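You operate a simulated robot arm through the tools that you are given. There is no shell and no other tool. Be economical: measure what you need, move in short steps, check, and stop when the job is done.

You run a simulated two-armed robot. Do the job below in one go: nothing can be reset, and whatever is moved stays where it is left.

## Task
Pick up the low oval-flange gear motor marked "59" from the cream wall desk with one hand, pass it to the other hand and put it on the lower shelf of the long yellow-legged bench. Set down upright: low oval-flange gear motor.

It is judged by the outcome, as a careful person would: the job done as asked, and still so three seconds after it is handed in. It fails if anything else is knocked over, pushed out of place, dropped, spilled or broken.

## Robot
Two 7-joint arms with two-finger parallel grippers on one trunk, on a base that drives. Base frame: it is fixed to the floor where the robot stands at the start and does not move with it; the origin is under the middle of the robot, x ahead of it, y to its left, z up; the surface under the hand at the start is at about z = 95. Readings come in cm, degrees, newtons and seconds.
The left shoulder is at the start at [6, 14.3, 92.6], the right one opposite. With the tool pointing down near the work surface each hand reaches from about 20 to 68 cm from the robot's upright axis, wherever it stands, measured 20 degrees to its own side. Places, roughly: lower shelf of the long yellow-legged bench [-410, 110, 20]. Payload 1.57 kg a hand.
The TCP of each hand is the grasp point between the finger pads, 3 cm short of the fingertips. In the tool frame z runs along the fingers and y along their closing line. Largest opening 11 cm; finger width 2.4, thickness 1.2; the body of the gripper, 4.8 by 11.2 cm, starts 7.8 cm behind the TCP.
Orientation is told as [roll, pitch, yaw] about the base's x, y, z axes, in that order, counted from this pose: with the fingers straight down and closing along the base's y, the tool's x points along the base's -x, its y along +y and its z along -z.

## Interface
- The arms move only by the tool jog_arm. It takes "left_deltas", "right_deltas" or both (then of equal length, played together; a hand with none holds still); each is a list of rows, each a list of 7 numbers: the turn, a rotation vector about the tool's x, y, z in degrees, then the shift along the tool's x, y, z in cm, then the opening in per cent of the stroke, from 0 (shut) to 100 (fully open). In form: [[ax, ay, az, dx, dy, dz, gripper], ...]. A call has 1 to 10 rows; each row shifts and turns the commanded pose from where the row before left it, along the tool's axes as they then stand. A row lasts 0.2 s, in which the tool goes at most 5 cm and 8.6 degrees; a call with a longer step from one row to the next is refused whole, and so is a gripper value outside its range. A pose out of reach is approached as far as the arm can. The call stops where the force on the tool passes 40 N (or 10 N more than at its start, if that is more) or the arm is blocked; 0.2 s more then pass. The fingers move at their own pace (about 4.5 cm/s each) and stop on an object; they squeeze with about 28 N. The grip force told is the motor's: it shows also when the fingers shut on nothing. Time passes only in rows, and 0.2 s behind the last, so rows that do not move let the fingers close. It gives the time, the measured TCP pose, the force on the tool (base axes), the opening and the grip force at its end, in the units of the frame above (readings bear some noise), with the torque about the TCP (base axes, N m) and any sound that the robot's microphone picked up.
- Cameras (640 x 400 px; columns grow to the right, rows downward): "scene" is now at [5.12, 1.72, 154.52]; the picture's right is [0.18, -0.98, 0.00], its down [-0.65, -0.12, -0.75] and it looks along [0.73, 0.14, -0.67] (base axes); focal length 258 px, centre (320, 200). "left" rides on the left gripper at [7, -1.6, -14.1] in its tool frame; the picture's right is [0.23, 0.97, 0.00], its down [-0.86, 0.20, -0.48] and it looks along [-0.47, 0.11, 0.88] (tool axes); focal length 222 px, centre (320, 200). "right" rides on the right gripper at [7, 1.6, -14.1] in its tool frame; the picture's right is [-0.23, 0.97, 0.00], its down [-0.86, -0.20, -0.48] and it looks along [-0.47, -0.11, 0.88] (tool axes); focal length 222 px, centre (320, 200). There is no depth. A picture from a camera that has moved, and an enlarged one, comes with that camera's place and axes in the base frame and with its lens.
- get_image(camera): a new picture of that camera. It takes no simulated time.
- move_column(by): slides the trunk up (or, below 0, down) by that many cm; the arms and the scene camera ride with it, the base frame stays. It gives what a move gives, with no picture.
- base_move(legs): drives the robot by 1 to 6 legs, each [ahead, left, turn to the left] in cm, cm and degrees, along the robot's own axes; the way and the turn of a leg run together, so that a leg with both is an arc; at most 150 cm and 180 degrees a leg. The arms and the cameras ride along, it lands a little off, and it stops where it bumps. It gives what a move gives.
- aim_head(pan, tilt): turns the head with the scene camera to pan (to the left, within 86 degrees either way) and tilt (down, from -29 to 69), counted from straight ahead of the robot. It gives what a move gives.
- enlarge(camera, box): a new picture of the part [left, top, right, bottom] of that camera's present view, enlarged. It takes no simulated time.
- close_job(): hands the job in; it is judged then, once.

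Go step by step. Nothing tells you exact positions but the pictures and the camera data: compare them with the known pose of the tool, close in by small moves and look again before you grip or let go. The budget is 120 turns and 88 pictures, counting those below and the enlarged ones. Unless the task says otherwise, let go and move clear before handing in, and close with one line.

The tools are called after "Emit:" by a JSON object that holds its "fn" and its "kwargs". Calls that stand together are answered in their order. jog_arm: Moves the arms, as the interface text tells. Its arguments: {"type":"object","properties":{"left_deltas":{"type":"array"},"right_deltas":{"type":"array"}},"required":[]} The other tools are called the same way: move_column (by) slides the trunk up or down; base_move (legs) drives the base; aim_head (pan, tilt) turns the head that bears the scene camera; get_image (camera) takes a picture; enlarge (camera, box) takes an enlarged picture of a part of a camera's view; close_job () hands the job in.

At the start:

```text
time: 0.0
left_ee_pos: [35.69, 37.15, 100.0]
left_tcp_rot: [0.1, 0.1, 0.0]
left_contact_force: [0.7, 1.0, -0.3]
left_moment: [-0.02, -0.02, 0.0]
left_finger_gap: 11.01
left_finger_force: 0.1
right_ee_pos: [45.46, -7.06, 99.99]
right_tcp_rot: [0.1, 0.0, 0.0]
right_contact_force: [0.0, -0.9, 0.7]
right_moment: [0.02, -0.01, -0.02]
right_finger_gap: 11.0
right_finger_force: 0.0
trunk travel left (down, up): [-52.5, 6.5]
robot x, y, heading: [-0.16, -0.15, -0.1]
head pan, tilt: [10.5, 41.7]
```

scene: 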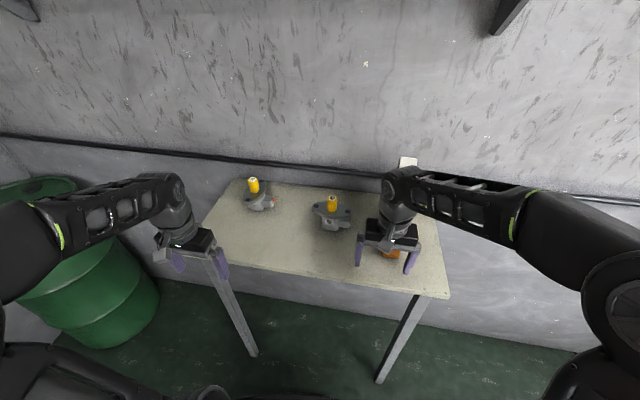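
right: 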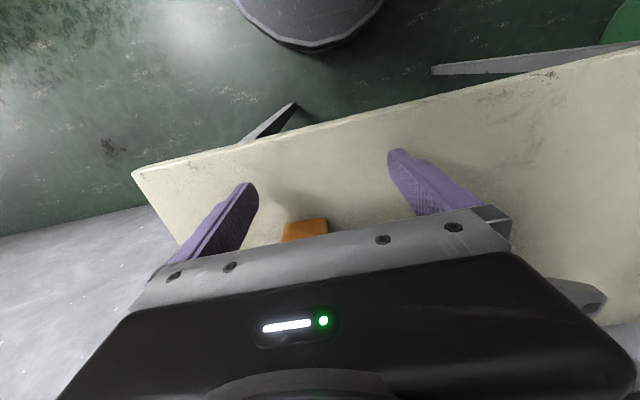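
left: 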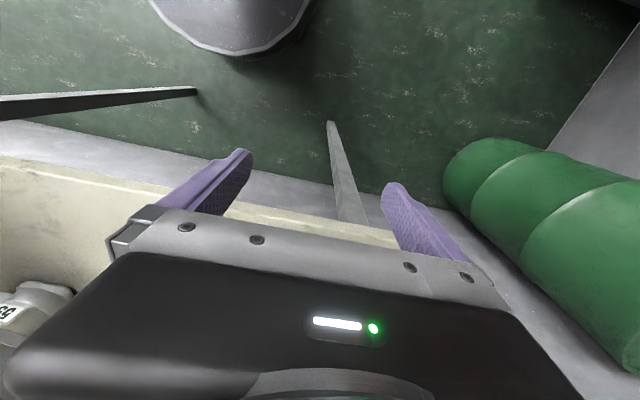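

I see a desk with two gear motors, and something orange under the right hand. I'll enlarge to find the one marked 59.

Emit:
{"fn": "enlarge", "kwargs": {"camera": "scene", "box": [200, 150, 460, 312]}}

Emit:
{"fn": "enlarge", "kwargs": {"camera": "left", "box": [0, 250, 160, 350]}}

```text
2.46 times, centred on (330, 231) of scene
camera zoom: at [5.12, 1.72, 154.52], right [0.18, -0.98, 0.0], down [-0.65, -0.12, -0.75], along [0.73, 0.14, -0.67], focal length 635 px, centre (295, 124)
```

zoom: 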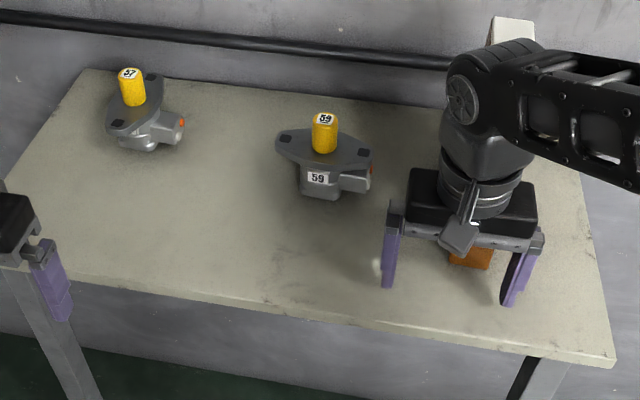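

```text
4.00 times, centred on (80, 300) of left
camera zoom: at [28.74, 35.64, 114.04], right [-0.23, 0.97, 0.0], down [0.86, 0.2, 0.48], along [0.47, 0.11, -0.88], focal length 888 px, centre (1280, -200)
```

zoom: 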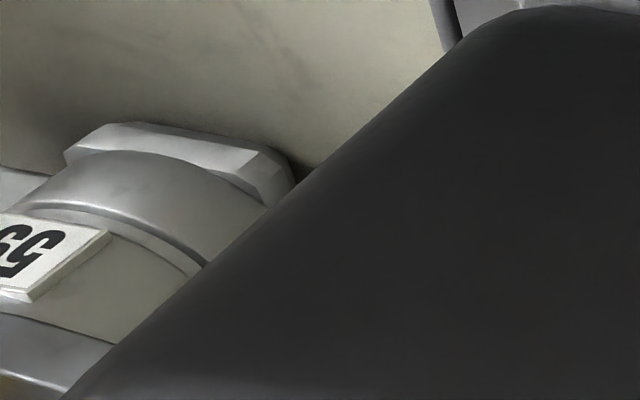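

Motor 59 stands near (58, 8), yellow shaft up, flange, body below. I'll raise both hands straight up to get a free view.

Emit:
{"fn": "jog_arm", "kwargs": {"right_deltas": [[0, 0, 0, 0, 0, -4, 100], [0, 0, 0, 0, 0, -4, 100], [0, 0, 0, 0, 0, -4, 100], [0, 0, 0, 0, 0, -4, 100], [0, 0, 0, 4, -4, 0, 100], [0, 0, 0, 4, -4, 0, 100], [0, 0, 0, 4, -4, 0, 100]], "left_deltas": [[0, 0, 0, 0, 0, -4, 100], [0, 0, 0, 0, 0, -4, 100], [0, 0, 0, 0, 0, -4, 100], [0, 0, 0, 0, 0, -4, 100], [0, 0, 0, 2, 0, 0, 100], [0, 0, 0, 2, 0, 0, 100], [0, 0, 0, 2, 0, 0, 100]]}}

Emit:
{"fn": "get_image", "kwargs": {"camera": "scene"}}

Emit:
{"fn": "get_image", "kwargs": {"camera": "left"}}

```text
refused: row 5 steps farther than a row can; nothing moved
```

```text
82 pictures are left
camera scene: at [5.12, 1.72, 154.52], right [0.18, -0.98, 0.0], down [-0.65, -0.12, -0.75], along [0.73, 0.14, -0.67], focal length 258 px, centre (320, 200)
```

scene: 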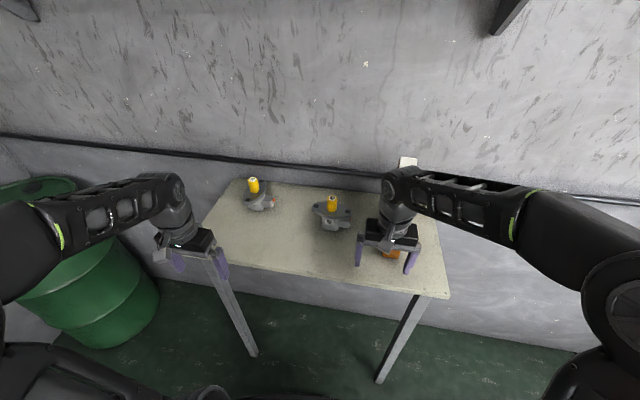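

```text
81 pictures are left
camera left: at [28.74, 35.64, 114.04], right [-0.23, 0.97, 0.0], down [0.86, 0.2, 0.48], along [0.47, 0.11, -0.88], focal length 222 px, centre (320, 200)
```

left: 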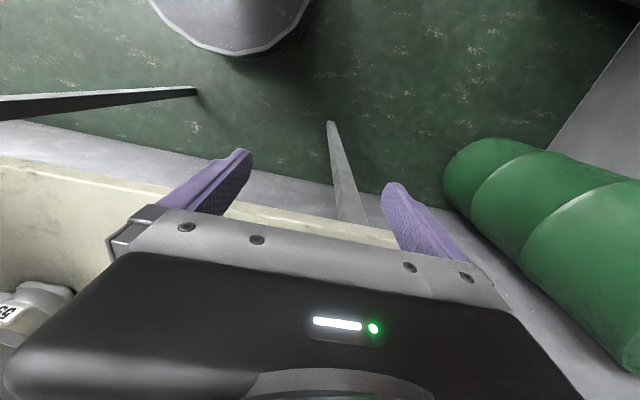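

The move was refused (diagonal step too long); retry with smaller steps.

Emit:
{"fn": "jog_arm", "kwargs": {"right_deltas": [[0, 0, 0, 0, 0, -4, 100], [0, 0, 0, 0, 0, -4, 100], [0, 0, 0, 0, 0, -4, 100], [0, 0, 0, 0, 0, -4, 100], [0, 0, 0, 3, -3, 0, 100], [0, 0, 0, 3, -3, 0, 100], [0, 0, 0, 3, -3, 0, 100], [0, 0, 0, 3, -3, 0, 100]], "left_deltas": [[0, 0, 0, 0, 0, -4, 100], [0, 0, 0, 0, 0, -4, 100], [0, 0, 0, 0, 0, -4, 100], [0, 0, 0, 0, 0, -4, 100], [0, 0, 0, 0, 0, 0, 100], [0, 0, 0, 0, 0, 0, 100], [0, 0, 0, 0, 0, 0, 100], [0, 0, 0, 0, 0, 0, 100]]}}

Emit:
{"fn": "enlarge", "kwargs": {"camera": "scene", "box": [280, 170, 440, 270]}}

Emit:
{"fn": "get_image", "kwargs": {"camera": "left"}}

```text
time: 1.8
left_ee_pos: [36.46, 37.42, 111.85]
left_tcp_rot: [0.1, -0.1, 0.0]
left_contact_force: [-0.4, -0.3, 0.2]
left_moment: [0.01, 0.02, 0.0]
left_finger_gap: 11.02
left_finger_force: 0.1
left hand out of reach, approached as far as the arm can: row 3, 4
right_ee_pos: [33.29, -18.81, 111.08]
right_tcp_rot: [0.1, 0.0, 0.3]
right_contact_force: [1.0, -1.0, -0.7]
right_moment: [0.08, 0.05, 0.02]
right_finger_gap: 11.0
right_finger_force: 0.1
right hand out of reach, approached as far as the arm can: row 3, 4
trunk travel left (down, up): [-52.5, 6.5]
robot x, y, heading: [-0.37, -0.21, -0.3]
head pan, tilt: [10.5, 41.7]
```

```text
4.00 times, centred on (360, 220) of scene
camera zoom: at [5.2, 1.58, 154.51], right [0.18, -0.98, 0.0], down [-0.65, -0.12, -0.75], along [0.73, 0.14, -0.67], focal length 1032 px, centre (160, 120)
```

zoom: 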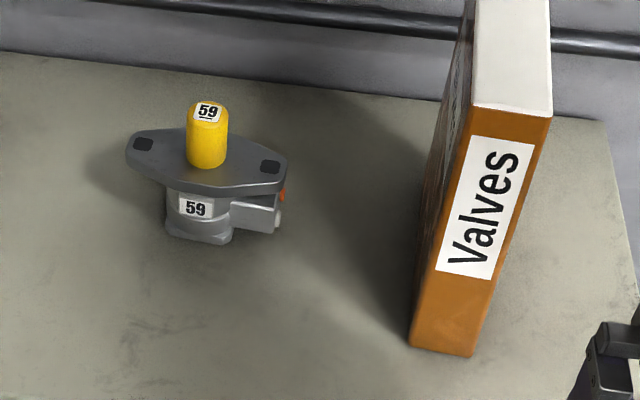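

```text
79 pictures are left
camera left: at [29.51, 35.87, 125.86], right [-0.23, 0.97, 0.0], down [0.86, 0.2, 0.48], along [0.47, 0.11, -0.88], focal length 222 px, centre (320, 200)
```

left: 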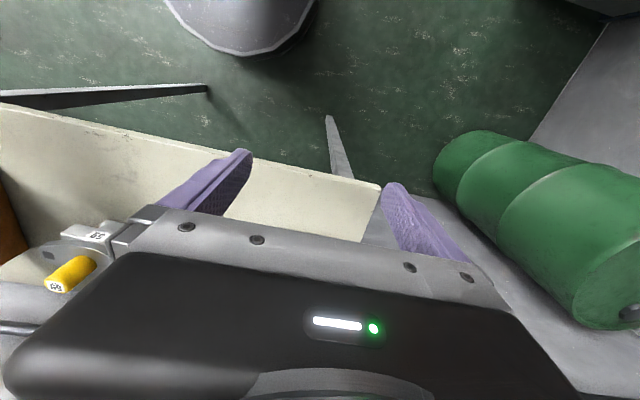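

Motor 59: shaft about 3 cm wide and 5 cm tall (z ≈ 101.5–106.6) at about (59, 8.5). Plan: the left hand pinches the top ~2 cm of the shaft from above, and later the right hand takes the lower shaft horizontally. First I raise the trunk and bring the left hand over it.

Emit:
{"fn": "move_column", "kwargs": {"by": 6.5}}

Emit:
{"fn": "jog_arm", "kwargs": {"left_deltas": [[0, 0, 0, -2.6, -3.6, 0, 60], [0, 0, 0, -2.6, -3.6, 0, 60], [0, 0, 0, -2.6, -3.6, 0, 60], [0, 0, 0, -2.6, -3.6, 0, 60], [0, 0, 0, -2.6, -3.6, 0, 60], [0, 0, 0, -2.6, -3.6, 0, 60]]}}

Emit:
{"fn": "get_image", "kwargs": {"camera": "scene"}}

Emit:
{"fn": "get_image", "kwargs": {"camera": "left"}}

```text
time: 2.8
left_ee_pos: [36.53, 37.49, 118.29]
left_tcp_rot: [0.0, -0.1, 0.0]
left_contact_force: [0.2, -0.6, -0.9]
left_moment: [-0.03, 0.02, 0.01]
left_finger_gap: 10.99
left_finger_force: 0.0
right_ee_pos: [33.36, -18.89, 117.66]
right_tcp_rot: [0.1, 0.0, 0.0]
right_contact_force: [0.0, 0.0, -0.2]
right_moment: [0.0, 0.0, -0.01]
right_finger_gap: 11.02
right_finger_force: 0.1
trunk travel left (down, up): [-59.0, 0.0]
robot x, y, heading: [-0.13, 0.01, -0.1]
head pan, tilt: [10.5, 41.7]
```

```text
time: 4.2
left_ee_pos: [51.27, 16.77, 116.97]
left_tcp_rot: [0.0, -0.3, 0.1]
left_contact_force: [-0.6, -1.1, 1.3]
left_moment: [0.0, 0.0, 0.01]
left_finger_gap: 6.6
left_finger_force: 0.1
left hand out of reach, approached as far as the arm can: row 4, 5, 6
right_ee_pos: [33.39, -18.89, 117.54]
right_tcp_rot: [0.1, 0.0, 0.0]
right_contact_force: [-0.4, -0.4, -0.5]
right_moment: [0.02, 0.01, 0.02]
right_finger_gap: 11.02
right_finger_force: 0.1
trunk travel left (down, up): [-59.0, 0.0]
robot x, y, heading: [0.06, -0.08, 0.0]
head pan, tilt: [10.5, 41.7]
```

```text
78 pictures are left
camera scene: at [5.2, 1.54, 161.02], right [0.18, -0.98, 0.0], down [-0.65, -0.12, -0.75], along [0.73, 0.14, -0.67], focal length 258 px, centre (320, 200)
```

scene: 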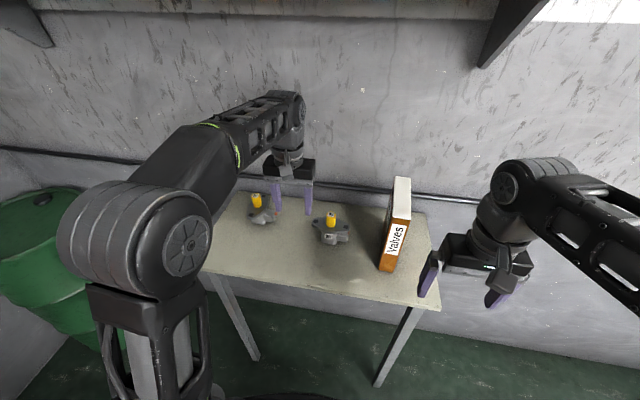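

```text
77 pictures are left
camera left: at [44.13, 15.27, 131.09], right [-0.23, 0.97, 0.0], down [0.85, 0.2, 0.48], along [0.47, 0.11, -0.88], focal length 222 px, centre (320, 200)
```

left: 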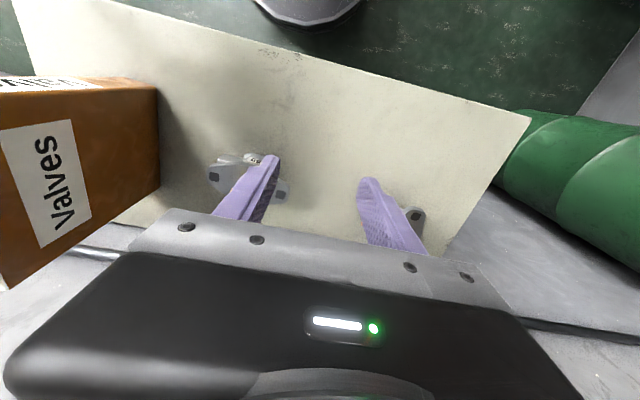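

Motor 59's flange centre comes to about (59.5, 8.3) from this view too. I bring the left hand over it at a lower height.

Emit:
{"fn": "jog_arm", "kwargs": {"left_deltas": [[0, 0, 0, 0, 0, 3, 60], [0, 0, 0, -2.4, -2.6, 1, 60], [0, 0, 0, -2.4, -2.6, 1, 60], [0, 0, 0, -2.2, -2.2, 0, 60], [0, 0, 0, 0, 0, 0, 60]]}}

Emit:
{"fn": "get_image", "kwargs": {"camera": "left"}}

Emit:
{"fn": "enlarge", "kwargs": {"camera": "scene", "box": [240, 140, 400, 240]}}

```text
time: 5.4
left_ee_pos: [57.86, 9.68, 111.32]
left_tcp_rot: [-0.1, -0.4, -0.1]
left_contact_force: [0.0, -0.2, -0.4]
left_moment: [-0.02, 0.01, 0.01]
left_finger_gap: 6.6
left_finger_force: 0.0
left hand out of reach, approached as far as the arm can: row 4
right_ee_pos: [33.37, -18.79, 117.56]
right_tcp_rot: [0.0, -0.1, 0.0]
right_contact_force: [-0.3, -0.8, 0.1]
right_moment: [0.02, 0.06, -0.01]
right_finger_gap: 10.98
right_finger_force: 0.1
trunk travel left (down, up): [-59.0, 0.0]
robot x, y, heading: [0.24, 0.11, -0.2]
head pan, tilt: [10.5, 41.7]
```

```text
76 pictures are left
camera left: at [50.73, 7.97, 125.36], right [-0.23, 0.97, 0.0], down [0.85, 0.2, 0.48], along [0.47, 0.11, -0.88], focal length 222 px, centre (320, 200)
```

left: 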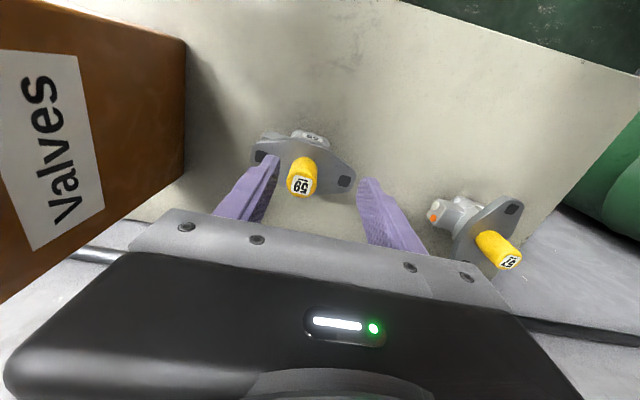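

```text
4.00 times, centred on (320, 190) of scene
camera zoom: at [5.12, 1.7, 161.02], right [0.18, -0.98, 0.0], down [-0.65, -0.12, -0.75], along [0.73, 0.14, -0.67], focal length 1032 px, centre (320, 240)
```

zoom: 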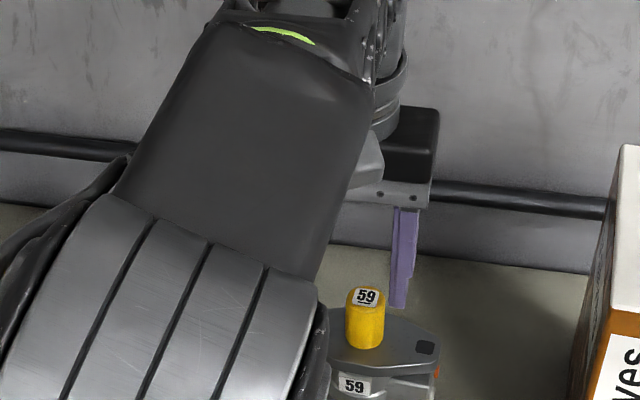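

The shaft is at about (59.6, 8.2); the hand is 1.7 cm short in x and 1.5 over in y. Correct it and re-read.

Emit:
{"fn": "jog_arm", "kwargs": {"left_deltas": [[0, 0, 0, -1.0, -0.9, 0.8, 60], [0, 0, 0, 0, 0, 0, 60], [0, 0, 0, 0, 0, 0, 60]]}}

```text
time: 6.2
left_ee_pos: [58.47, 8.53, 110.31]
left_tcp_rot: [0.1, -0.2, -0.1]
left_contact_force: [0.8, 0.9, -0.7]
left_moment: [0.0, 0.02, 0.02]
left_finger_gap: 6.56
left_finger_force: 0.0
left hand out of reach, approached as far as the arm can: row 1
right_ee_pos: [33.36, -18.94, 117.55]
right_tcp_rot: [0.0, 0.0, -0.2]
right_contact_force: [0.5, -0.3, 0.5]
right_moment: [0.01, 0.0, 0.02]
right_finger_gap: 11.01
right_finger_force: 0.1
trunk travel left (down, up): [-59.0, 0.0]
robot x, y, heading: [-0.4, -0.17, 0.1]
head pan, tilt: [10.5, 41.7]
```

Y is good. Lower to pinch height (TCP ≈ 107.8) and add the missing x.

Emit:
{"fn": "jog_arm", "kwargs": {"left_deltas": [[0, 0, 0, -0.6, -0.2, 1.2, 60], [0, 0, 0, -0.5, 0, 1.0, 60], [0, 0, 0, 0, 0, 0, 60], [0, 0, 0, 0, 0, 0, 60]]}}

Emit:
{"fn": "get_image", "kwargs": {"camera": "left"}}

Emit:
{"fn": "enlarge", "kwargs": {"camera": "scene", "box": [280, 170, 400, 245]}}

```text
time: 7.2
left_ee_pos: [59.31, 8.53, 108.33]
left_tcp_rot: [0.0, -0.3, 0.0]
left_contact_force: [-0.4, 0.2, -0.1]
left_moment: [0.0, -0.01, -0.03]
left_finger_gap: 6.58
left_finger_force: 0.2
right_ee_pos: [33.34, -18.86, 117.58]
right_tcp_rot: [0.0, 0.0, -0.1]
right_contact_force: [0.2, 0.2, 0.1]
right_moment: [-0.04, 0.01, 0.01]
right_finger_gap: 11.0
right_finger_force: 0.0
trunk travel left (down, up): [-59.0, 0.0]
robot x, y, heading: [-0.06, -0.1, -0.1]
head pan, tilt: [10.5, 41.7]
```

```text
74 pictures are left
camera left: at [52.26, 6.88, 122.26], right [-0.23, 0.97, 0.0], down [0.85, 0.2, 0.48], along [0.47, 0.11, -0.88], focal length 222 px, centre (320, 200)
```

left: 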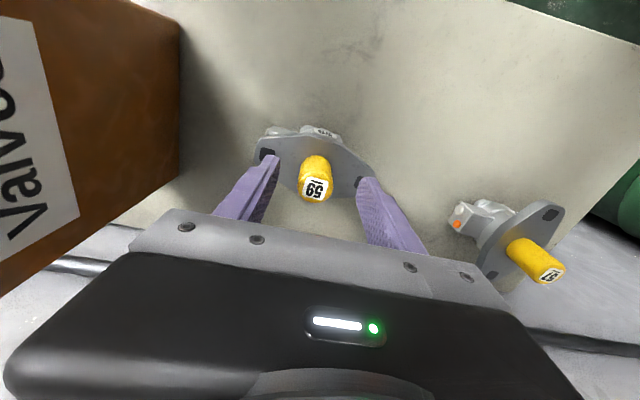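

```text
5.33 times, centred on (340, 208) of scene
camera zoom: at [5.13, 1.71, 161.02], right [0.18, -0.98, 0.0], down [-0.65, -0.12, -0.75], along [0.73, 0.14, -0.67], focal length 1376 px, centre (213, 160)
```

zoom: 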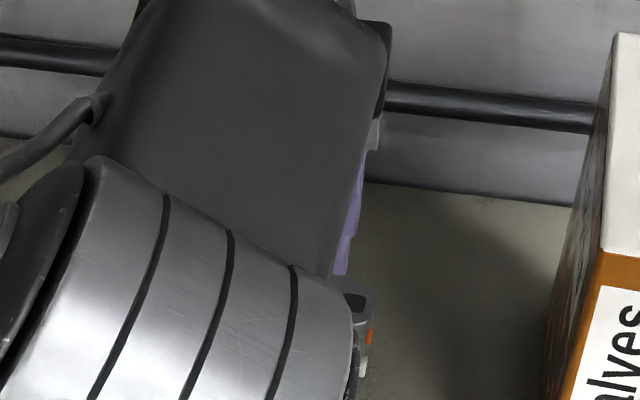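

The shaft top is at about z 106 at (59.8, 8.3). I lower 1.2 cm so about 2 cm of the shaft sits in the pads, and close.

Emit:
{"fn": "jog_arm", "kwargs": {"left_deltas": [[0, 0, 0, -0.4, -0.2, 0.6, 60], [0, 0, 0, 0, 0, 0.6, 60], [0, 0, 0, 0, 0, 0, 60], [0, 0, 0, 0, 0, 0, 0], [0, 0, 0, 0, 0, 0, 0], [0, 0, 0, 0, 0, 0, 0], [0, 0, 0, 0, 0, 0, 0]]}}

Emit:
{"fn": "get_image", "kwargs": {"camera": "left"}}

```text
time: 8.8
left_ee_pos: [59.84, 8.1, 107.01]
left_tcp_rot: [-0.1, -0.1, 0.0]
left_contact_force: [0.0, 1.7, 0.8]
left_moment: [-0.02, 0.01, 0.02]
left_finger_gap: 2.94
left_finger_force: 28.4
right_ee_pos: [33.33, -18.84, 117.53]
right_tcp_rot: [0.1, 0.0, 0.1]
right_contact_force: [-0.2, 0.3, 0.3]
right_moment: [-0.01, -0.03, 0.0]
right_finger_gap: 11.01
right_finger_force: 0.1
trunk travel left (down, up): [-59.0, 0.0]
robot x, y, heading: [-0.1, -0.01, -0.0]
head pan, tilt: [10.5, 41.7]
```

```text
72 pictures are left
camera left: at [52.71, 6.63, 121.05], right [-0.23, 0.97, 0.0], down [0.85, 0.2, 0.48], along [0.47, 0.11, -0.88], focal length 222 px, centre (320, 200)
```

left: 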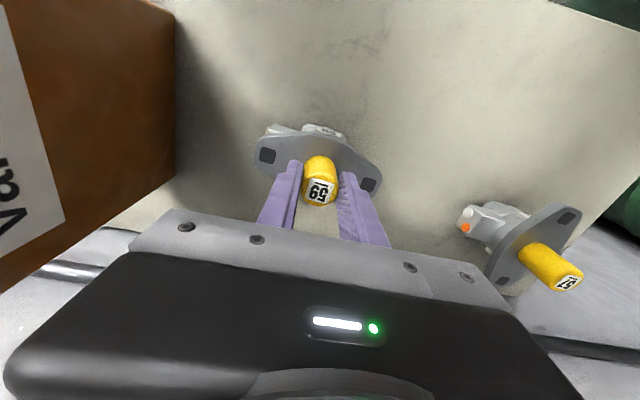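

Gripped: gap 2.94 at 28 N. I lift gently, drawing it slightly toward me as the reach allows.

Emit:
{"fn": "jog_arm", "kwargs": {"left_deltas": [[0, 0, 0, 0, 0, -0.8, 0], [0, 0, 0, 0, 0, -0.8, 0], [0, 0, 0, 0.6, 0.4, -0.8, 0], [0, 0, 0, 2, 0.8, -0.8, 0], [0, 0, 0, 2, 0.8, -0.8, 0], [0, 0, 0, 3, 0.8, -0.8, 0], [0, 0, 0, 3, 0.8, -0.5, 0], [0, 0, 0, 0, 0, 0, 0]]}}

Emit:
{"fn": "get_image", "kwargs": {"camera": "left"}}

```text
time: 10.6
left_ee_pos: [48.92, 11.81, 112.14]
left_tcp_rot: [0.0, -0.1, 0.0]
left_contact_force: [0.3, 0.0, 0.1]
left_moment: [0.01, 0.01, 0.0]
left_finger_gap: 0.0
left_finger_force: 21.9
left hand out of reach, approached as far as the arm can: row 2
right_ee_pos: [33.39, -18.76, 117.63]
right_tcp_rot: [-0.1, 0.1, -0.1]
right_contact_force: [-0.6, 0.0, -0.8]
right_moment: [-0.01, 0.06, 0.03]
right_finger_gap: 11.0
right_finger_force: 0.1
trunk travel left (down, up): [-59.0, 0.0]
robot x, y, heading: [0.03, 0.27, -0.1]
head pan, tilt: [10.5, 41.7]
```

```text
71 pictures are left
camera left: at [41.74, 10.21, 126.18], right [-0.23, 0.97, 0.0], down [0.85, 0.2, 0.48], along [0.47, 0.11, -0.88], focal length 222 px, centre (320, 200)
```

left: 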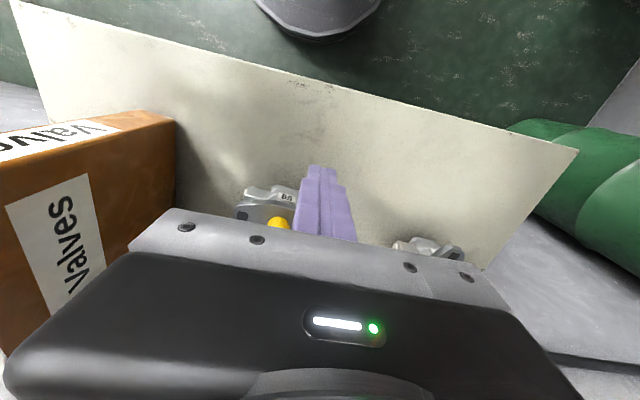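

The fingers slipped off the shaft; the motor seems still to be standing. I check its state.

Emit:
{"fn": "enlarge", "kwargs": {"camera": "scene", "box": [230, 170, 430, 295]}}

Emit:
{"fn": "enlarge", "kwargs": {"camera": "left", "box": [200, 150, 360, 250]}}

```text
3.20 times, centred on (330, 232) of scene
camera zoom: at [5.18, 1.69, 161.01], right [0.18, -0.98, 0.0], down [-0.65, -0.12, -0.75], along [0.73, 0.14, -0.67], focal length 825 px, centre (288, 96)
```

zoom: 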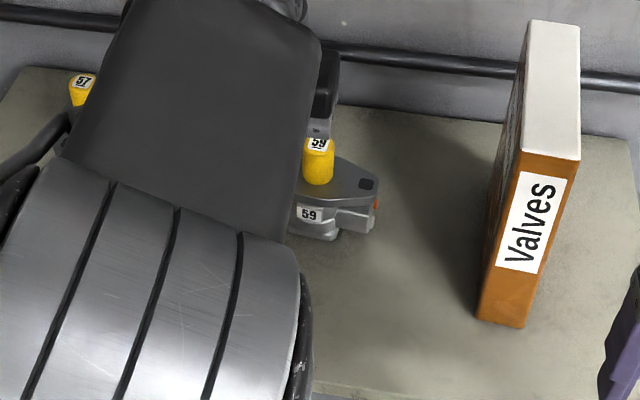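

```text
4.00 times, centred on (280, 200) of left
camera zoom: at [41.74, 10.21, 126.18], right [-0.23, 0.97, 0.0], down [0.85, 0.2, 0.48], along [0.47, 0.11, -0.88], focal length 888 px, centre (480, 200)
```

zoom: 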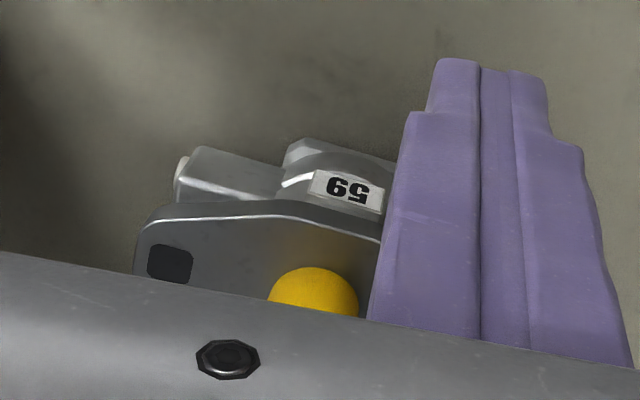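

The motor still stands where it was. I'll try a deeper grip over the full shaft length and test with a tiny slow lift; first re-approach with fingers open.

Emit:
{"fn": "jog_arm", "kwargs": {"left_deltas": [[0, 0, 0, 0, 0, 0, 70], [0, 0, 0, 0, 0, 0, 70], [0, 0, 0, 0, 0, 0, 70], [0, 0, 0, 0, 0, 0, 70], [0, 0, 0, -3, -1, 0.5, 70], [0, 0, 0, -3, -1, 0.5, 70], [0, 0, 0, -2.5, -0.6, 0.5, 70], [0, 0, 0, -1.5, 0, 0, 70], [0, 0, 0, 0, 0, 0, 70]]}}

Emit:
{"fn": "get_image", "kwargs": {"camera": "left"}}

```text
time: 12.6
left_ee_pos: [58.45, 9.2, 110.39]
left_tcp_rot: [0.0, -0.4, 0.1]
left_contact_force: [-1.2, -0.8, -0.2]
left_moment: [0.01, -0.01, 0.0]
left_finger_gap: 7.71
left_finger_force: 0.1
left hand out of reach, approached as far as the arm can: row 8
right_ee_pos: [33.43, -18.82, 117.52]
right_tcp_rot: [0.0, 0.0, 0.1]
right_contact_force: [0.7, 0.2, -0.5]
right_moment: [-0.02, 0.02, 0.01]
right_finger_gap: 10.98
right_finger_force: 0.0
trunk travel left (down, up): [-59.0, 0.0]
robot x, y, heading: [0.12, -0.29, -0.1]
head pan, tilt: [10.5, 41.7]
```

```text
68 pictures are left
camera left: at [51.3, 7.55, 124.48], right [-0.23, 0.97, 0.0], down [0.85, 0.2, 0.48], along [0.47, 0.11, -0.87], focal length 222 px, centre (320, 200)
```

left: 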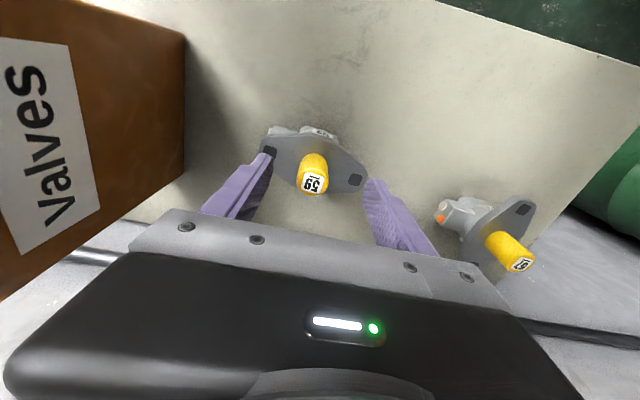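

Shaft at about (59.6, 8.8). Descend to TCP z ≈ 104.5, close, and look at the readings.

Emit:
{"fn": "jog_arm", "kwargs": {"left_deltas": [[0, 0, 0, -0.6, -0.2, 1.5, 70], [0, 0, 0, -0.5, -0.2, 1.5, 70], [0, 0, 0, 0, 0, 1.5, 70], [0, 0, 0, 0, 0, 1.3, 70], [0, 0, 0, 0, 0, 0, 0], [0, 0, 0, 0, 0, 0, 0], [0, 0, 0, 0, 0, 0, 0], [0, 0, 0, 0, 0, 0, 0], [0, 0, 0, 0, 0, 0, 0]]}}

Emit:
{"fn": "jog_arm", "kwargs": {"left_deltas": [[0, 0, 0, 0, 0, -0.4, 0], [0, 0, 0, 0, 0, -0.4, 0], [0, 0, 0, 0, 0, -0.4, 0], [0, 0, 0, 0, 0, 0, 0]]}}

Emit:
{"fn": "get_image", "kwargs": {"camera": "left"}}

```text
time: 14.6
left_ee_pos: [59.48, 8.7, 104.83]
left_tcp_rot: [0.0, -0.3, 0.1]
left_contact_force: [2.1, 0.9, 34.2]
left_moment: [-0.27, 0.41, 0.02]
left_finger_gap: 2.94
left_finger_force: 28.9
right_ee_pos: [33.15, -18.86, 117.7]
right_tcp_rot: [0.0, 0.0, 0.0]
right_contact_force: [-0.3, -0.5, 0.3]
right_moment: [-0.01, 0.0, 0.0]
right_finger_gap: 11.02
right_finger_force: 0.1
trunk travel left (down, up): [-59.0, 0.0]
robot x, y, heading: [-0.22, -0.02, 0.1]
head pan, tilt: [10.5, 41.7]
```

```text
time: 15.6
left_ee_pos: [59.61, 8.84, 105.97]
left_tcp_rot: [0.1, 0.0, 0.0]
left_contact_force: [0.0, -0.5, -7.0]
left_moment: [0.14, 0.04, -0.03]
left_finger_gap: 2.96
left_finger_force: 27.8
right_ee_pos: [33.42, -18.79, 117.46]
right_tcp_rot: [-0.1, 0.0, 0.0]
right_contact_force: [0.2, 0.5, 0.4]
right_moment: [-0.02, 0.0, 0.01]
right_finger_gap: 11.0
right_finger_force: 0.1
trunk travel left (down, up): [-59.0, 0.0]
robot x, y, heading: [-0.17, 0.29, -0.1]
head pan, tilt: [10.5, 41.7]
```

```text
67 pictures are left
camera left: at [52.51, 7.21, 119.89], right [-0.23, 0.97, 0.0], down [0.86, 0.2, 0.48], along [0.46, 0.11, -0.88], focal length 222 px, centre (320, 200)
```

left: 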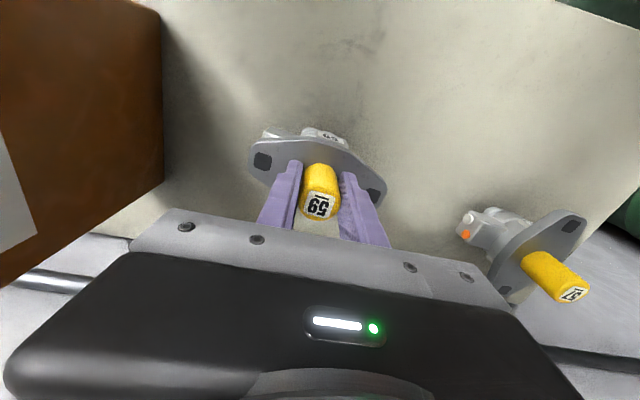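

The fingers touched the flange (top ≈ 101.8), and after a 1.2 cm lift the hand carries 7 N. I lift slightly more and compare the shaft's place in the picture to see whether it slides.

Emit:
{"fn": "jog_arm", "kwargs": {"left_deltas": [[0, 0, 0, 0, 0, -0.4, 0], [0, 0, 0, 0, 0, -0.4, 0], [0, 0, 0, 0, 0, -0.4, 0], [0, 0, 0, 0, 0, 0, 0]]}}

Emit:
{"fn": "get_image", "kwargs": {"camera": "left"}}

```text
time: 16.6
left_ee_pos: [59.58, 8.71, 107.15]
left_tcp_rot: [0.0, 0.1, 0.0]
left_contact_force: [0.4, -0.7, -7.2]
left_moment: [0.05, 0.02, -0.03]
left_finger_gap: 2.98
left_finger_force: 28.2
right_ee_pos: [33.42, -18.92, 117.64]
right_tcp_rot: [0.0, -0.1, 0.0]
right_contact_force: [0.4, -0.2, 0.0]
right_moment: [-0.03, 0.04, 0.01]
right_finger_gap: 11.0
right_finger_force: 0.0
trunk travel left (down, up): [-59.0, 0.0]
robot x, y, heading: [-0.12, 0.17, 0.1]
head pan, tilt: [10.5, 41.7]
```

```text
66 pictures are left
camera left: at [52.51, 7.26, 121.14], right [-0.23, 0.97, 0.0], down [0.86, 0.2, 0.48], along [0.47, 0.11, -0.88], focal length 222 px, centre (320, 200)
```

left: 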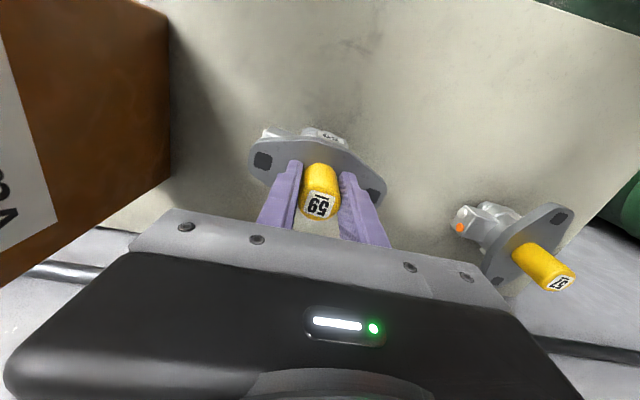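

The motor followed the hand (weight ≈ 7 N). I wait a second to check for creeping.

Emit:
{"fn": "jog_arm", "kwargs": {"left_deltas": [[0, 0, 0, 0, 0, 0, 0], [0, 0, 0, 0, 0, 0, 0], [0, 0, 0, 0, 0, 0, 0], [0, 0, 0, 0, 0, 0, 0], [0, 0, 0, 0, 0, 0, 0], [0, 0, 0, 0, 0, 0, 0], [0, 0, 0, 0, 0, 0, 0], [0, 0, 0, 0, 0, 0, 0]]}}

Emit:
{"fn": "get_image", "kwargs": {"camera": "left"}}

```text
time: 18.4
left_ee_pos: [59.52, 8.76, 107.17]
left_tcp_rot: [0.0, 0.0, 0.1]
left_contact_force: [-0.7, 0.4, -7.7]
left_moment: [0.06, 0.02, 0.03]
left_finger_gap: 2.97
left_finger_force: 27.8
right_ee_pos: [33.53, -18.82, 117.48]
right_tcp_rot: [0.0, 0.0, -0.1]
right_contact_force: [0.5, -0.2, -0.2]
right_moment: [-0.03, 0.04, 0.01]
right_finger_gap: 11.01
right_finger_force: 0.0
trunk travel left (down, up): [-59.0, 0.0]
robot x, y, heading: [0.04, -0.1, 0.2]
head pan, tilt: [10.5, 41.7]
```

```text
65 pictures are left
camera left: at [52.51, 7.26, 121.14], right [-0.23, 0.97, 0.0], down [0.86, 0.2, 0.48], along [0.47, 0.11, -0.88], focal length 222 px, centre (320, 200)
```

left: 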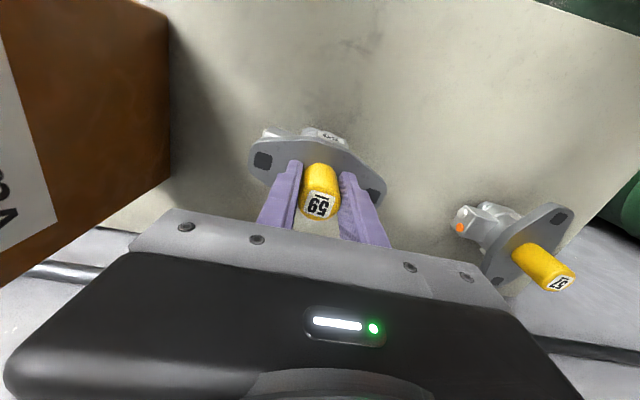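

Stable. Now lift and draw toward me gently.

Emit:
{"fn": "jog_arm", "kwargs": {"left_deltas": [[0, 0, 0, 0.8, 0, -0.5, 0], [0, 0, 0, 1, 0.2, -0.6, 0], [0, 0, 0, 1, 0.2, -0.6, 0], [0, 0, 0, 1.2, 0.2, -0.6, 0], [0, 0, 0, 1.2, 0.2, -0.6, 0], [0, 0, 0, 1.2, 0.2, -0.6, 0], [0, 0, 0, 1.2, 0.2, -0.6, 0], [0, 0, 0, 1, 0.2, -0.6, 0], [0, 0, 0, 1, 0, 0, 0], [0, 0, 0, 0, 0, 0, 0]]}}

Emit:
{"fn": "get_image", "kwargs": {"camera": "left"}}

Emit:
{"fn": "get_image", "kwargs": {"camera": "right"}}

```text
time: 20.6
left_ee_pos: [50.0, 10.12, 111.74]
left_tcp_rot: [0.1, 0.1, 0.0]
left_contact_force: [0.3, 0.7, -6.6]
left_moment: [0.05, 0.01, 0.03]
left_finger_gap: 2.97
left_finger_force: 28.2
right_ee_pos: [33.53, -18.81, 117.54]
right_tcp_rot: [0.0, 0.0, -0.1]
right_contact_force: [0.4, -0.5, 0.6]
right_moment: [-0.02, 0.01, 0.0]
right_finger_gap: 11.0
right_finger_force: 0.0
trunk travel left (down, up): [-59.0, 0.0]
robot x, y, heading: [0.0, 0.05, -0.0]
head pan, tilt: [10.5, 41.7]
```

```text
64 pictures are left
camera left: at [42.96, 8.64, 125.79], right [-0.23, 0.97, 0.0], down [0.86, 0.2, 0.48], along [0.47, 0.11, -0.88], focal length 222 px, centre (320, 200)
```

left: 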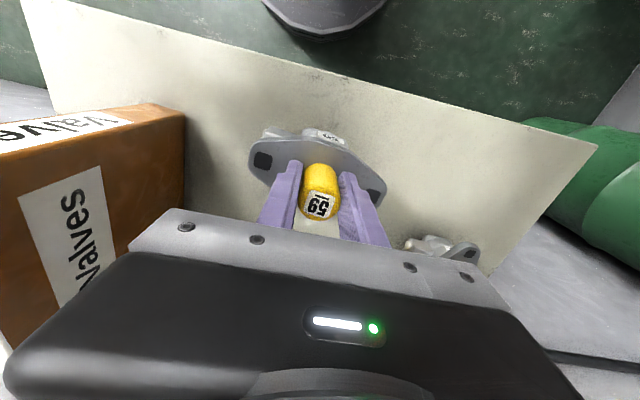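

```text
63 pictures are left
camera right: at [26.48, -17.28, 131.72], right [0.23, 0.97, 0.0], down [0.86, -0.2, 0.48], along [0.47, -0.11, -0.88], focal length 222 px, centre (320, 200)
```

right: 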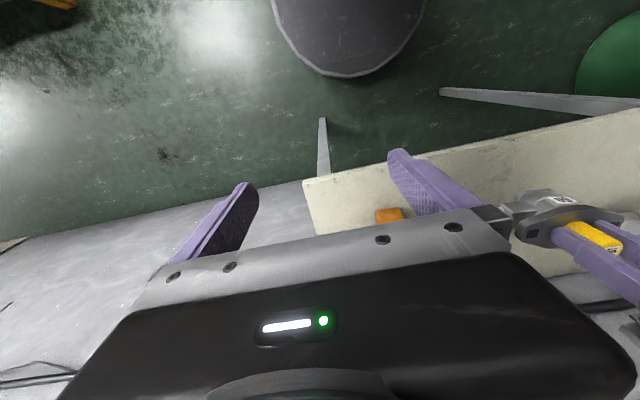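

The motor is held securely. Now I back away from the desk and look round for the bench.

Emit:
{"fn": "base_move", "kwargs": {"legs": [[-50, 0, 0]]}}

Emit:
{"fn": "aim_head", "kwargs": {"pan": 86, "tilt": 20}}

Emit:
{"fn": "get_image", "kwargs": {"camera": "scene"}}

```text
time: 23.6
left_ee_pos: [0.67, 9.92, 111.72]
left_tcp_rot: [0.0, 0.0, -0.6]
left_contact_force: [-0.7, -0.4, -7.4]
left_moment: [0.03, -0.02, -0.01]
left_finger_gap: 2.97
left_finger_force: 28.6
right_ee_pos: [-16.05, -18.94, 117.58]
right_tcp_rot: [0.1, 0.0, -0.5]
right_contact_force: [-0.1, -0.4, 0.0]
right_moment: [-0.03, -0.02, 0.01]
right_finger_gap: 11.01
right_finger_force: 0.0
trunk travel left (down, up): [-59.0, 0.0]
robot x, y, heading: [-49.11, -0.06, -0.7]
head pan, tilt: [10.5, 41.7]
```

```text
time: 25.0
left_ee_pos: [0.92, 9.96, 111.73]
left_tcp_rot: [0.0, 0.0, -0.7]
left_contact_force: [-1.1, -0.1, -8.0]
left_moment: [0.01, 0.01, 0.0]
left_finger_gap: 2.96
left_finger_force: 28.1
right_ee_pos: [-16.03, -18.84, 117.6]
right_tcp_rot: [0.0, 0.0, -0.7]
right_contact_force: [-0.2, -0.3, -0.5]
right_moment: [0.0, 0.02, 0.01]
right_finger_gap: 10.96
right_finger_force: 0.2
trunk travel left (down, up): [-59.0, 0.0]
robot x, y, heading: [-49.5, -0.13, -0.6]
head pan, tilt: [85.9, 20.0]
```

```text
62 pictures are left
camera scene: at [-51.58, 9.75, 164.41], right [1.0, -0.08, 0.0], down [-0.03, -0.34, -0.94], along [0.08, 0.94, -0.34], focal length 258 px, centre (320, 200)
```

scene: 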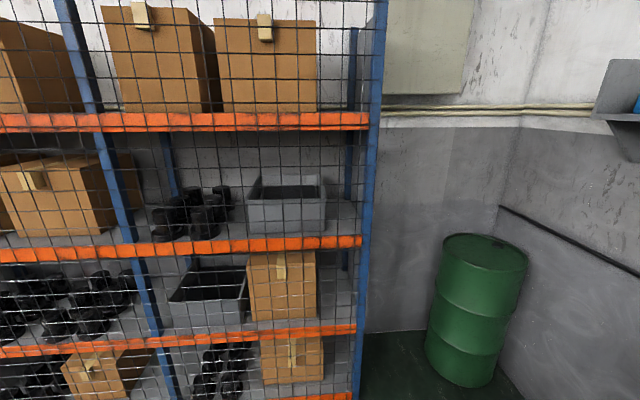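

A fenced rack stands about 1.1 m to the left, so there's room to turn. I turn left 100° and look.

Emit:
{"fn": "base_move", "kwargs": {"legs": [[0, 0, 100]]}}

Emit:
{"fn": "aim_head", "kwargs": {"pan": 60, "tilt": 22}}

Emit:
{"fn": "get_image", "kwargs": {"camera": "scene"}}

```text
time: 29.6
left_ee_pos: [-66.66, 48.19, 111.73]
left_tcp_rot: [0.0, 0.0, 98.4]
left_contact_force: [-0.3, -0.3, -7.6]
left_moment: [0.0, 0.04, 0.01]
left_finger_gap: 2.96
left_finger_force: 28.0
right_ee_pos: [-35.42, 35.97, 117.77]
right_tcp_rot: [0.0, 0.0, 98.4]
right_contact_force: [0.2, 0.3, -0.1]
right_moment: [0.03, -0.03, 0.0]
right_finger_gap: 11.0
right_finger_force: 0.1
trunk travel left (down, up): [-59.0, 0.0]
robot x, y, heading: [-49.47, 0.39, 98.4]
head pan, tilt: [85.9, 20.0]
```

```text
time: 30.5
left_ee_pos: [-66.66, 48.3, 111.77]
left_tcp_rot: [0.0, 0.0, 98.4]
left_contact_force: [0.3, -0.1, -8.2]
left_moment: [-0.04, 0.08, -0.01]
left_finger_gap: 2.96
left_finger_force: 28.0
right_ee_pos: [-35.43, 36.05, 117.69]
right_tcp_rot: [-0.1, 0.1, 98.4]
right_contact_force: [-0.2, -0.4, -0.8]
right_moment: [0.0, -0.02, 0.0]
right_finger_gap: 11.0
right_finger_force: 0.1
trunk travel left (down, up): [-59.0, 0.0]
robot x, y, heading: [-49.07, -0.03, 98.5]
head pan, tilt: [60.0, 22.0]
```

```text
61 pictures are left
camera scene: at [-57.63, 0.95, 164.09], right [0.37, 0.93, 0.0], down [0.35, -0.14, -0.93], along [-0.86, 0.34, -0.37], focal length 258 px, centre (320, 200)
```

scene: 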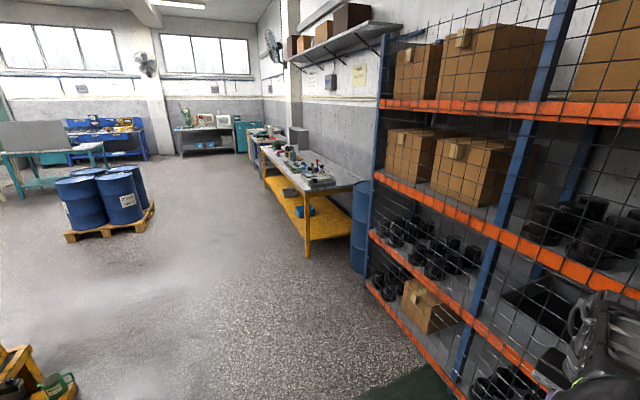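

The yellow-legged bench runs along the wall to the right. I enlarge it.

Emit:
{"fn": "enlarge", "kwargs": {"camera": "scene", "box": [230, 110, 390, 270]}}

```text
2.50 times, centred on (310, 190) of scene
camera zoom: at [-57.63, 0.95, 164.09], right [0.37, 0.93, 0.0], down [0.35, -0.14, -0.93], along [-0.86, 0.34, -0.37], focal length 645 px, centre (345, 225)
```

zoom: 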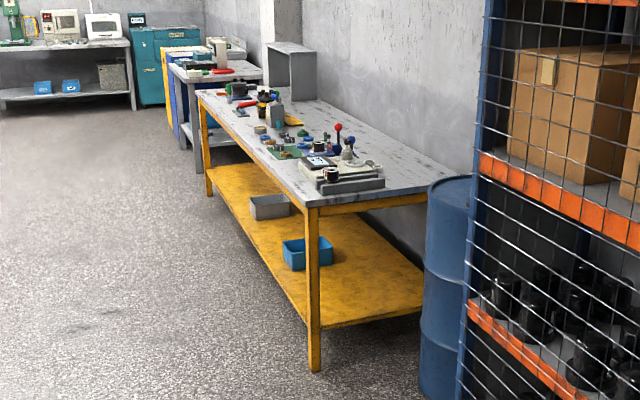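

The bench: top ~75 cm high, shelf ~20 cm, front edge at y ≈ 77, running x ≈ −285 to −542. I'll hand over here in open space: turn the motor with the left wrist by +90°, so the right hand can take its round body below the flange from the end free of the connector. First the wrist turn.

Emit:
{"fn": "jog_arm", "kwargs": {"left_deltas": [[0, 0, -8, 0, 0, 0.3, 0], [0, 0, -8, 0, 0, 0.3, 0], [0, 0, -8, 0, 0, 0.3, 0], [0, 0, -8, 0, 0, 0.3, 0], [0, 0, -8, 0, 0, 0.3, 0], [0, 0, -8, 0, 0, 0.3, 0], [0, 0, -8, 0, 0, 0.3, 0], [0, 0, -8, 0, 0, 0.3, 0], [0, 0, -8, 0, 0, 0.3, 0], [0, 0, -8, 0, 0, 0.3, 0]]}}

Emit:
{"fn": "aim_head", "kwargs": {"pan": 0, "tilt": 42}}

Emit:
{"fn": "get_image", "kwargs": {"camera": "scene"}}

Emit:
{"fn": "get_image", "kwargs": {"camera": "right"}}

```text
time: 32.7
left_ee_pos: [-66.51, 48.24, 108.74]
left_tcp_rot: [-0.1, 0.0, 178.5]
left_contact_force: [0.5, -1.0, -7.9]
left_moment: [-0.02, 0.01, -0.02]
left_finger_gap: 2.95
left_finger_force: 28.0
right_ee_pos: [-35.46, 36.16, 117.68]
right_tcp_rot: [0.0, 0.0, 98.3]
right_contact_force: [-0.7, 0.6, -0.7]
right_moment: [0.0, -0.03, 0.01]
right_finger_gap: 10.99
right_finger_force: 0.0
trunk travel left (down, up): [-59.0, 0.0]
robot x, y, heading: [-49.05, -0.07, 98.2]
head pan, tilt: [60.0, 22.0]
```

```text
time: 34.0
left_ee_pos: [-66.63, 48.22, 108.64]
left_tcp_rot: [0.1, 0.0, 178.3]
left_contact_force: [-0.3, 1.1, -7.5]
left_moment: [-0.03, -0.02, 0.01]
left_finger_gap: 2.93
left_finger_force: 27.8
right_ee_pos: [-35.45, 36.05, 117.59]
right_tcp_rot: [0.0, 0.0, 98.3]
right_contact_force: [0.0, 0.6, 0.5]
right_moment: [0.03, 0.01, 0.0]
right_finger_gap: 10.97
right_finger_force: 0.1
trunk travel left (down, up): [-59.0, 0.0]
robot x, y, heading: [-49.32, 0.14, 98.3]
head pan, tilt: [0.0, 42.0]
```

```text
59 pictures are left
camera scene: at [-50.22, 5.81, 160.97], right [0.99, 0.15, 0.0], down [0.1, -0.66, -0.74], along [-0.11, 0.73, -0.67], focal length 258 px, centre (320, 200)
```

scene: 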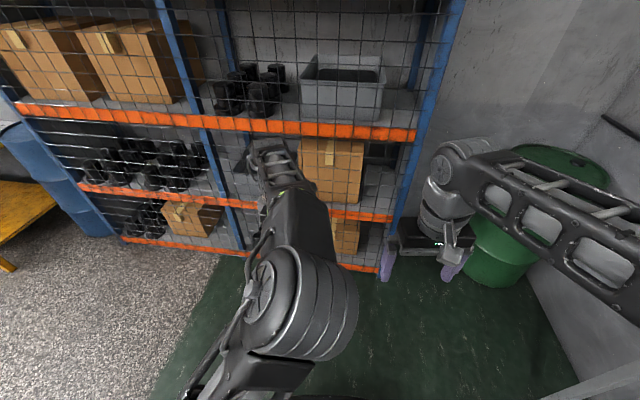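

```text
58 pictures are left
camera right: at [-36.1, 28.9, 131.72], right [-1.0, 0.08, 0.0], down [0.07, 0.88, 0.48], along [0.04, 0.48, -0.88], focal length 222 px, centre (320, 200)
```

right: 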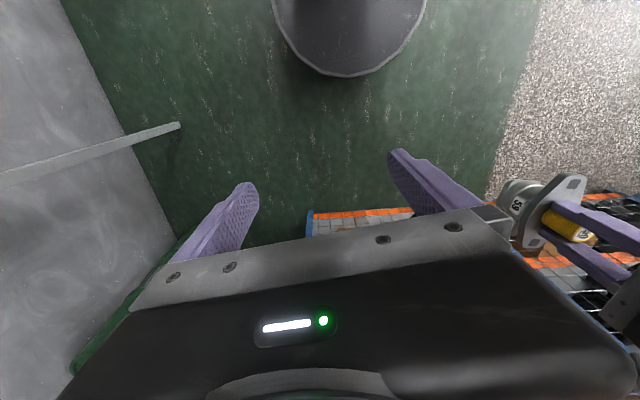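

The motor is turned and its free flange end faces the robot. The left forearm hides it from the head, so I'll use the right hand's camera: I swing the right hand to point forward and 20° down, staying off to the right.

Emit:
{"fn": "jog_arm", "kwargs": {"right_deltas": [[0, -8, 0, -1.5, 0, 1.5, 100], [0, -8, 0, -1.3, 0, 1.7, 100], [0, -8, 0, -1.0, 0, 1.85, 100], [0, -8, 0, -0.8, 0, 1.9, 100], [0, -8, 0, -0.5, 0, 2.0, 100], [0, -8, 0, -0.2, 0, 2.1, 100], [0, -8, 0, 0.1, 0, 2.1, 100], [0, -8, 0, 0.4, 0, 2.1, 100], [0, -6, 0, 0.6, 0, 2.0, 100]]}}

Emit:
{"fn": "get_image", "kwargs": {"camera": "right"}}

```text
time: 36.0
left_ee_pos: [-66.63, 48.2, 108.74]
left_tcp_rot: [0.0, -0.2, 178.3]
left_contact_force: [-0.2, 0.1, -6.7]
left_moment: [-0.04, -0.04, -0.03]
left_finger_gap: 2.95
left_finger_force: 28.0
right_ee_pos: [-38.83, 56.52, 108.16]
right_tcp_rot: [0.0, -69.8, 98.3]
right_contact_force: [0.1, 0.1, -0.2]
right_moment: [0.02, -0.04, -0.01]
right_finger_gap: 10.98
right_finger_force: 0.1
right hand out of reach, approached as far as the arm can: row 5, 6, 7, 8
trunk travel left (down, up): [-59.0, 0.0]
robot x, y, heading: [-49.28, 0.45, 98.4]
head pan, tilt: [0.0, 42.0]
```

```text
57 pictures are left
camera right: at [-38.21, 40.78, 106.42], right [-0.97, -0.06, 0.21], down [0.22, -0.13, 0.97], along [-0.03, 0.99, 0.14], focal length 222 px, centre (320, 200)
```

right: 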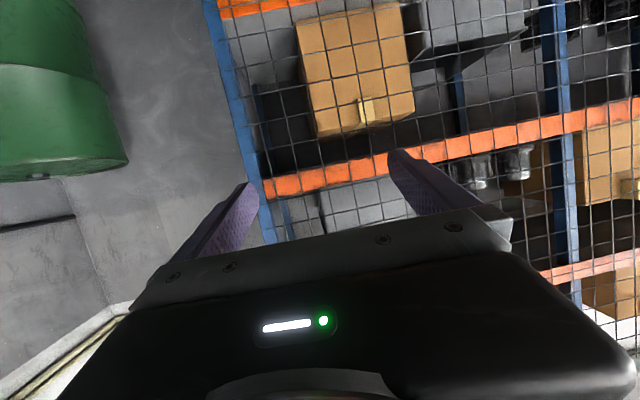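

The right hand is at robot-frame (54, −18.5, 108), the motor at (50, 10). I shift the motor ahead and right to about (57, 4), turning it 20° more, and set the right hand's tilt to 30° down with a 20° left azimuth.

Emit:
{"fn": "jog_arm", "kwargs": {"left_deltas": [[0, 0, 0, 1.17, -1.98, 0, 0], [0, 0, 0, 1.17, -1.98, 0, 0], [0, 0, 0, 1.17, -1.98, 0, 0], [0, 0, 0, 1.17, -1.98, 0, 0], [0, 0, -6.7, 0, 0, 0, 0], [0, 0, -6.7, 0, 0, 0, 0], [0, 0, -6.6, 0, 0, 0, 0], [0, 0, 0, 0, 0, 0, 0]], "right_deltas": [[0, 5, 0, 0, 0, -2, 100], [0, 5, 0, 0, 0, -2, 100], [0, 0, 0, 0, 0, -2, 100], [-5.8, 0, -3.3, 0, 0, 0, 100], [-5.8, 0, -3.3, 0, 0, 0, 100], [-5.8, 0, -3.3, 0, 0, 0, 100], [0, 0, 0, 0, 0, 0, 100], [0, 0, 0, 0, 0, 0, 100]]}}

Emit:
{"fn": "get_image", "kwargs": {"camera": "right"}}

Emit:
{"fn": "get_image", "kwargs": {"camera": "scene"}}

```text
time: 37.8
left_ee_pos: [-61.66, 56.18, 108.71]
left_tcp_rot: [0.0, 0.0, -161.5]
left_contact_force: [0.0, -0.3, -7.6]
left_moment: [-0.03, -0.02, 0.0]
left_finger_gap: 2.93
left_finger_force: 27.5
right_ee_pos: [-38.52, 53.23, 111.38]
right_tcp_rot: [0.4, -59.9, 118.2]
right_contact_force: [0.3, 0.3, -1.7]
right_moment: [0.02, 0.02, 0.02]
right_finger_gap: 11.01
right_finger_force: 0.0
right hand out of reach, approached as far as the arm can: row 1, 3
trunk travel left (down, up): [-59.0, 0.0]
robot x, y, heading: [-49.38, -0.16, 98.4]
head pan, tilt: [0.0, 42.0]
```

```text
56 pictures are left
camera right: at [-32.45, 38.5, 112.42], right [-0.91, -0.36, 0.2], down [0.17, 0.11, 0.98], along [-0.38, 0.93, -0.04], focal length 222 px, centre (320, 200)
```

right: 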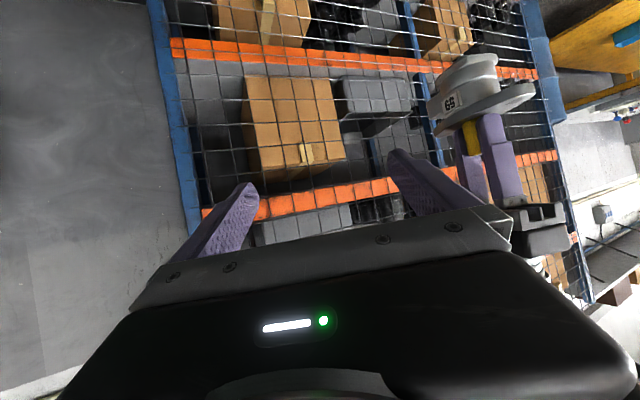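

```text
55 pictures are left
camera scene: at [-50.17, 5.85, 160.97], right [0.99, 0.15, 0.0], down [0.1, -0.66, -0.74], along [-0.11, 0.73, -0.67], focal length 258 px, centre (320, 200)
```

scene: 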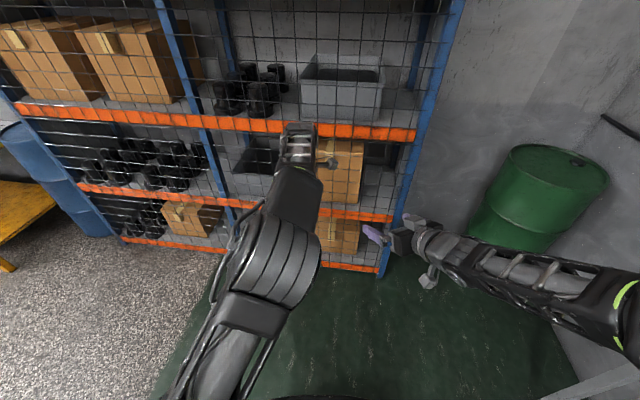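

The right camera sees the motor (upside down in the picture). I enlarge it to understand the body shape.

Emit:
{"fn": "enlarge", "kwargs": {"camera": "right", "box": [400, 30, 580, 150]}}

```text
3.33 times, centred on (490, 90) of right
camera zoom: at [-32.45, 38.5, 112.42], right [-0.91, -0.36, 0.2], down [0.17, 0.11, 0.98], along [-0.38, 0.93, -0.04], focal length 740 px, centre (-247, 567)
```

zoom: 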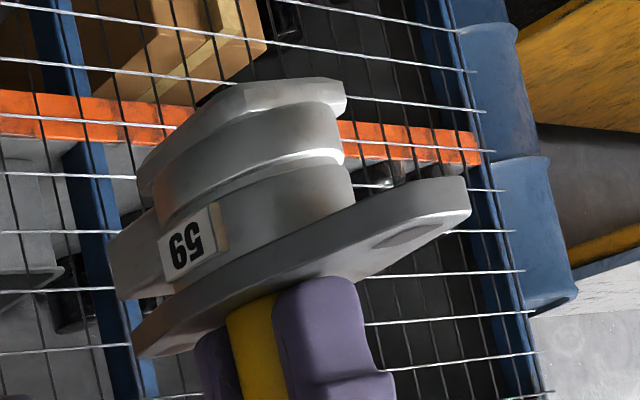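

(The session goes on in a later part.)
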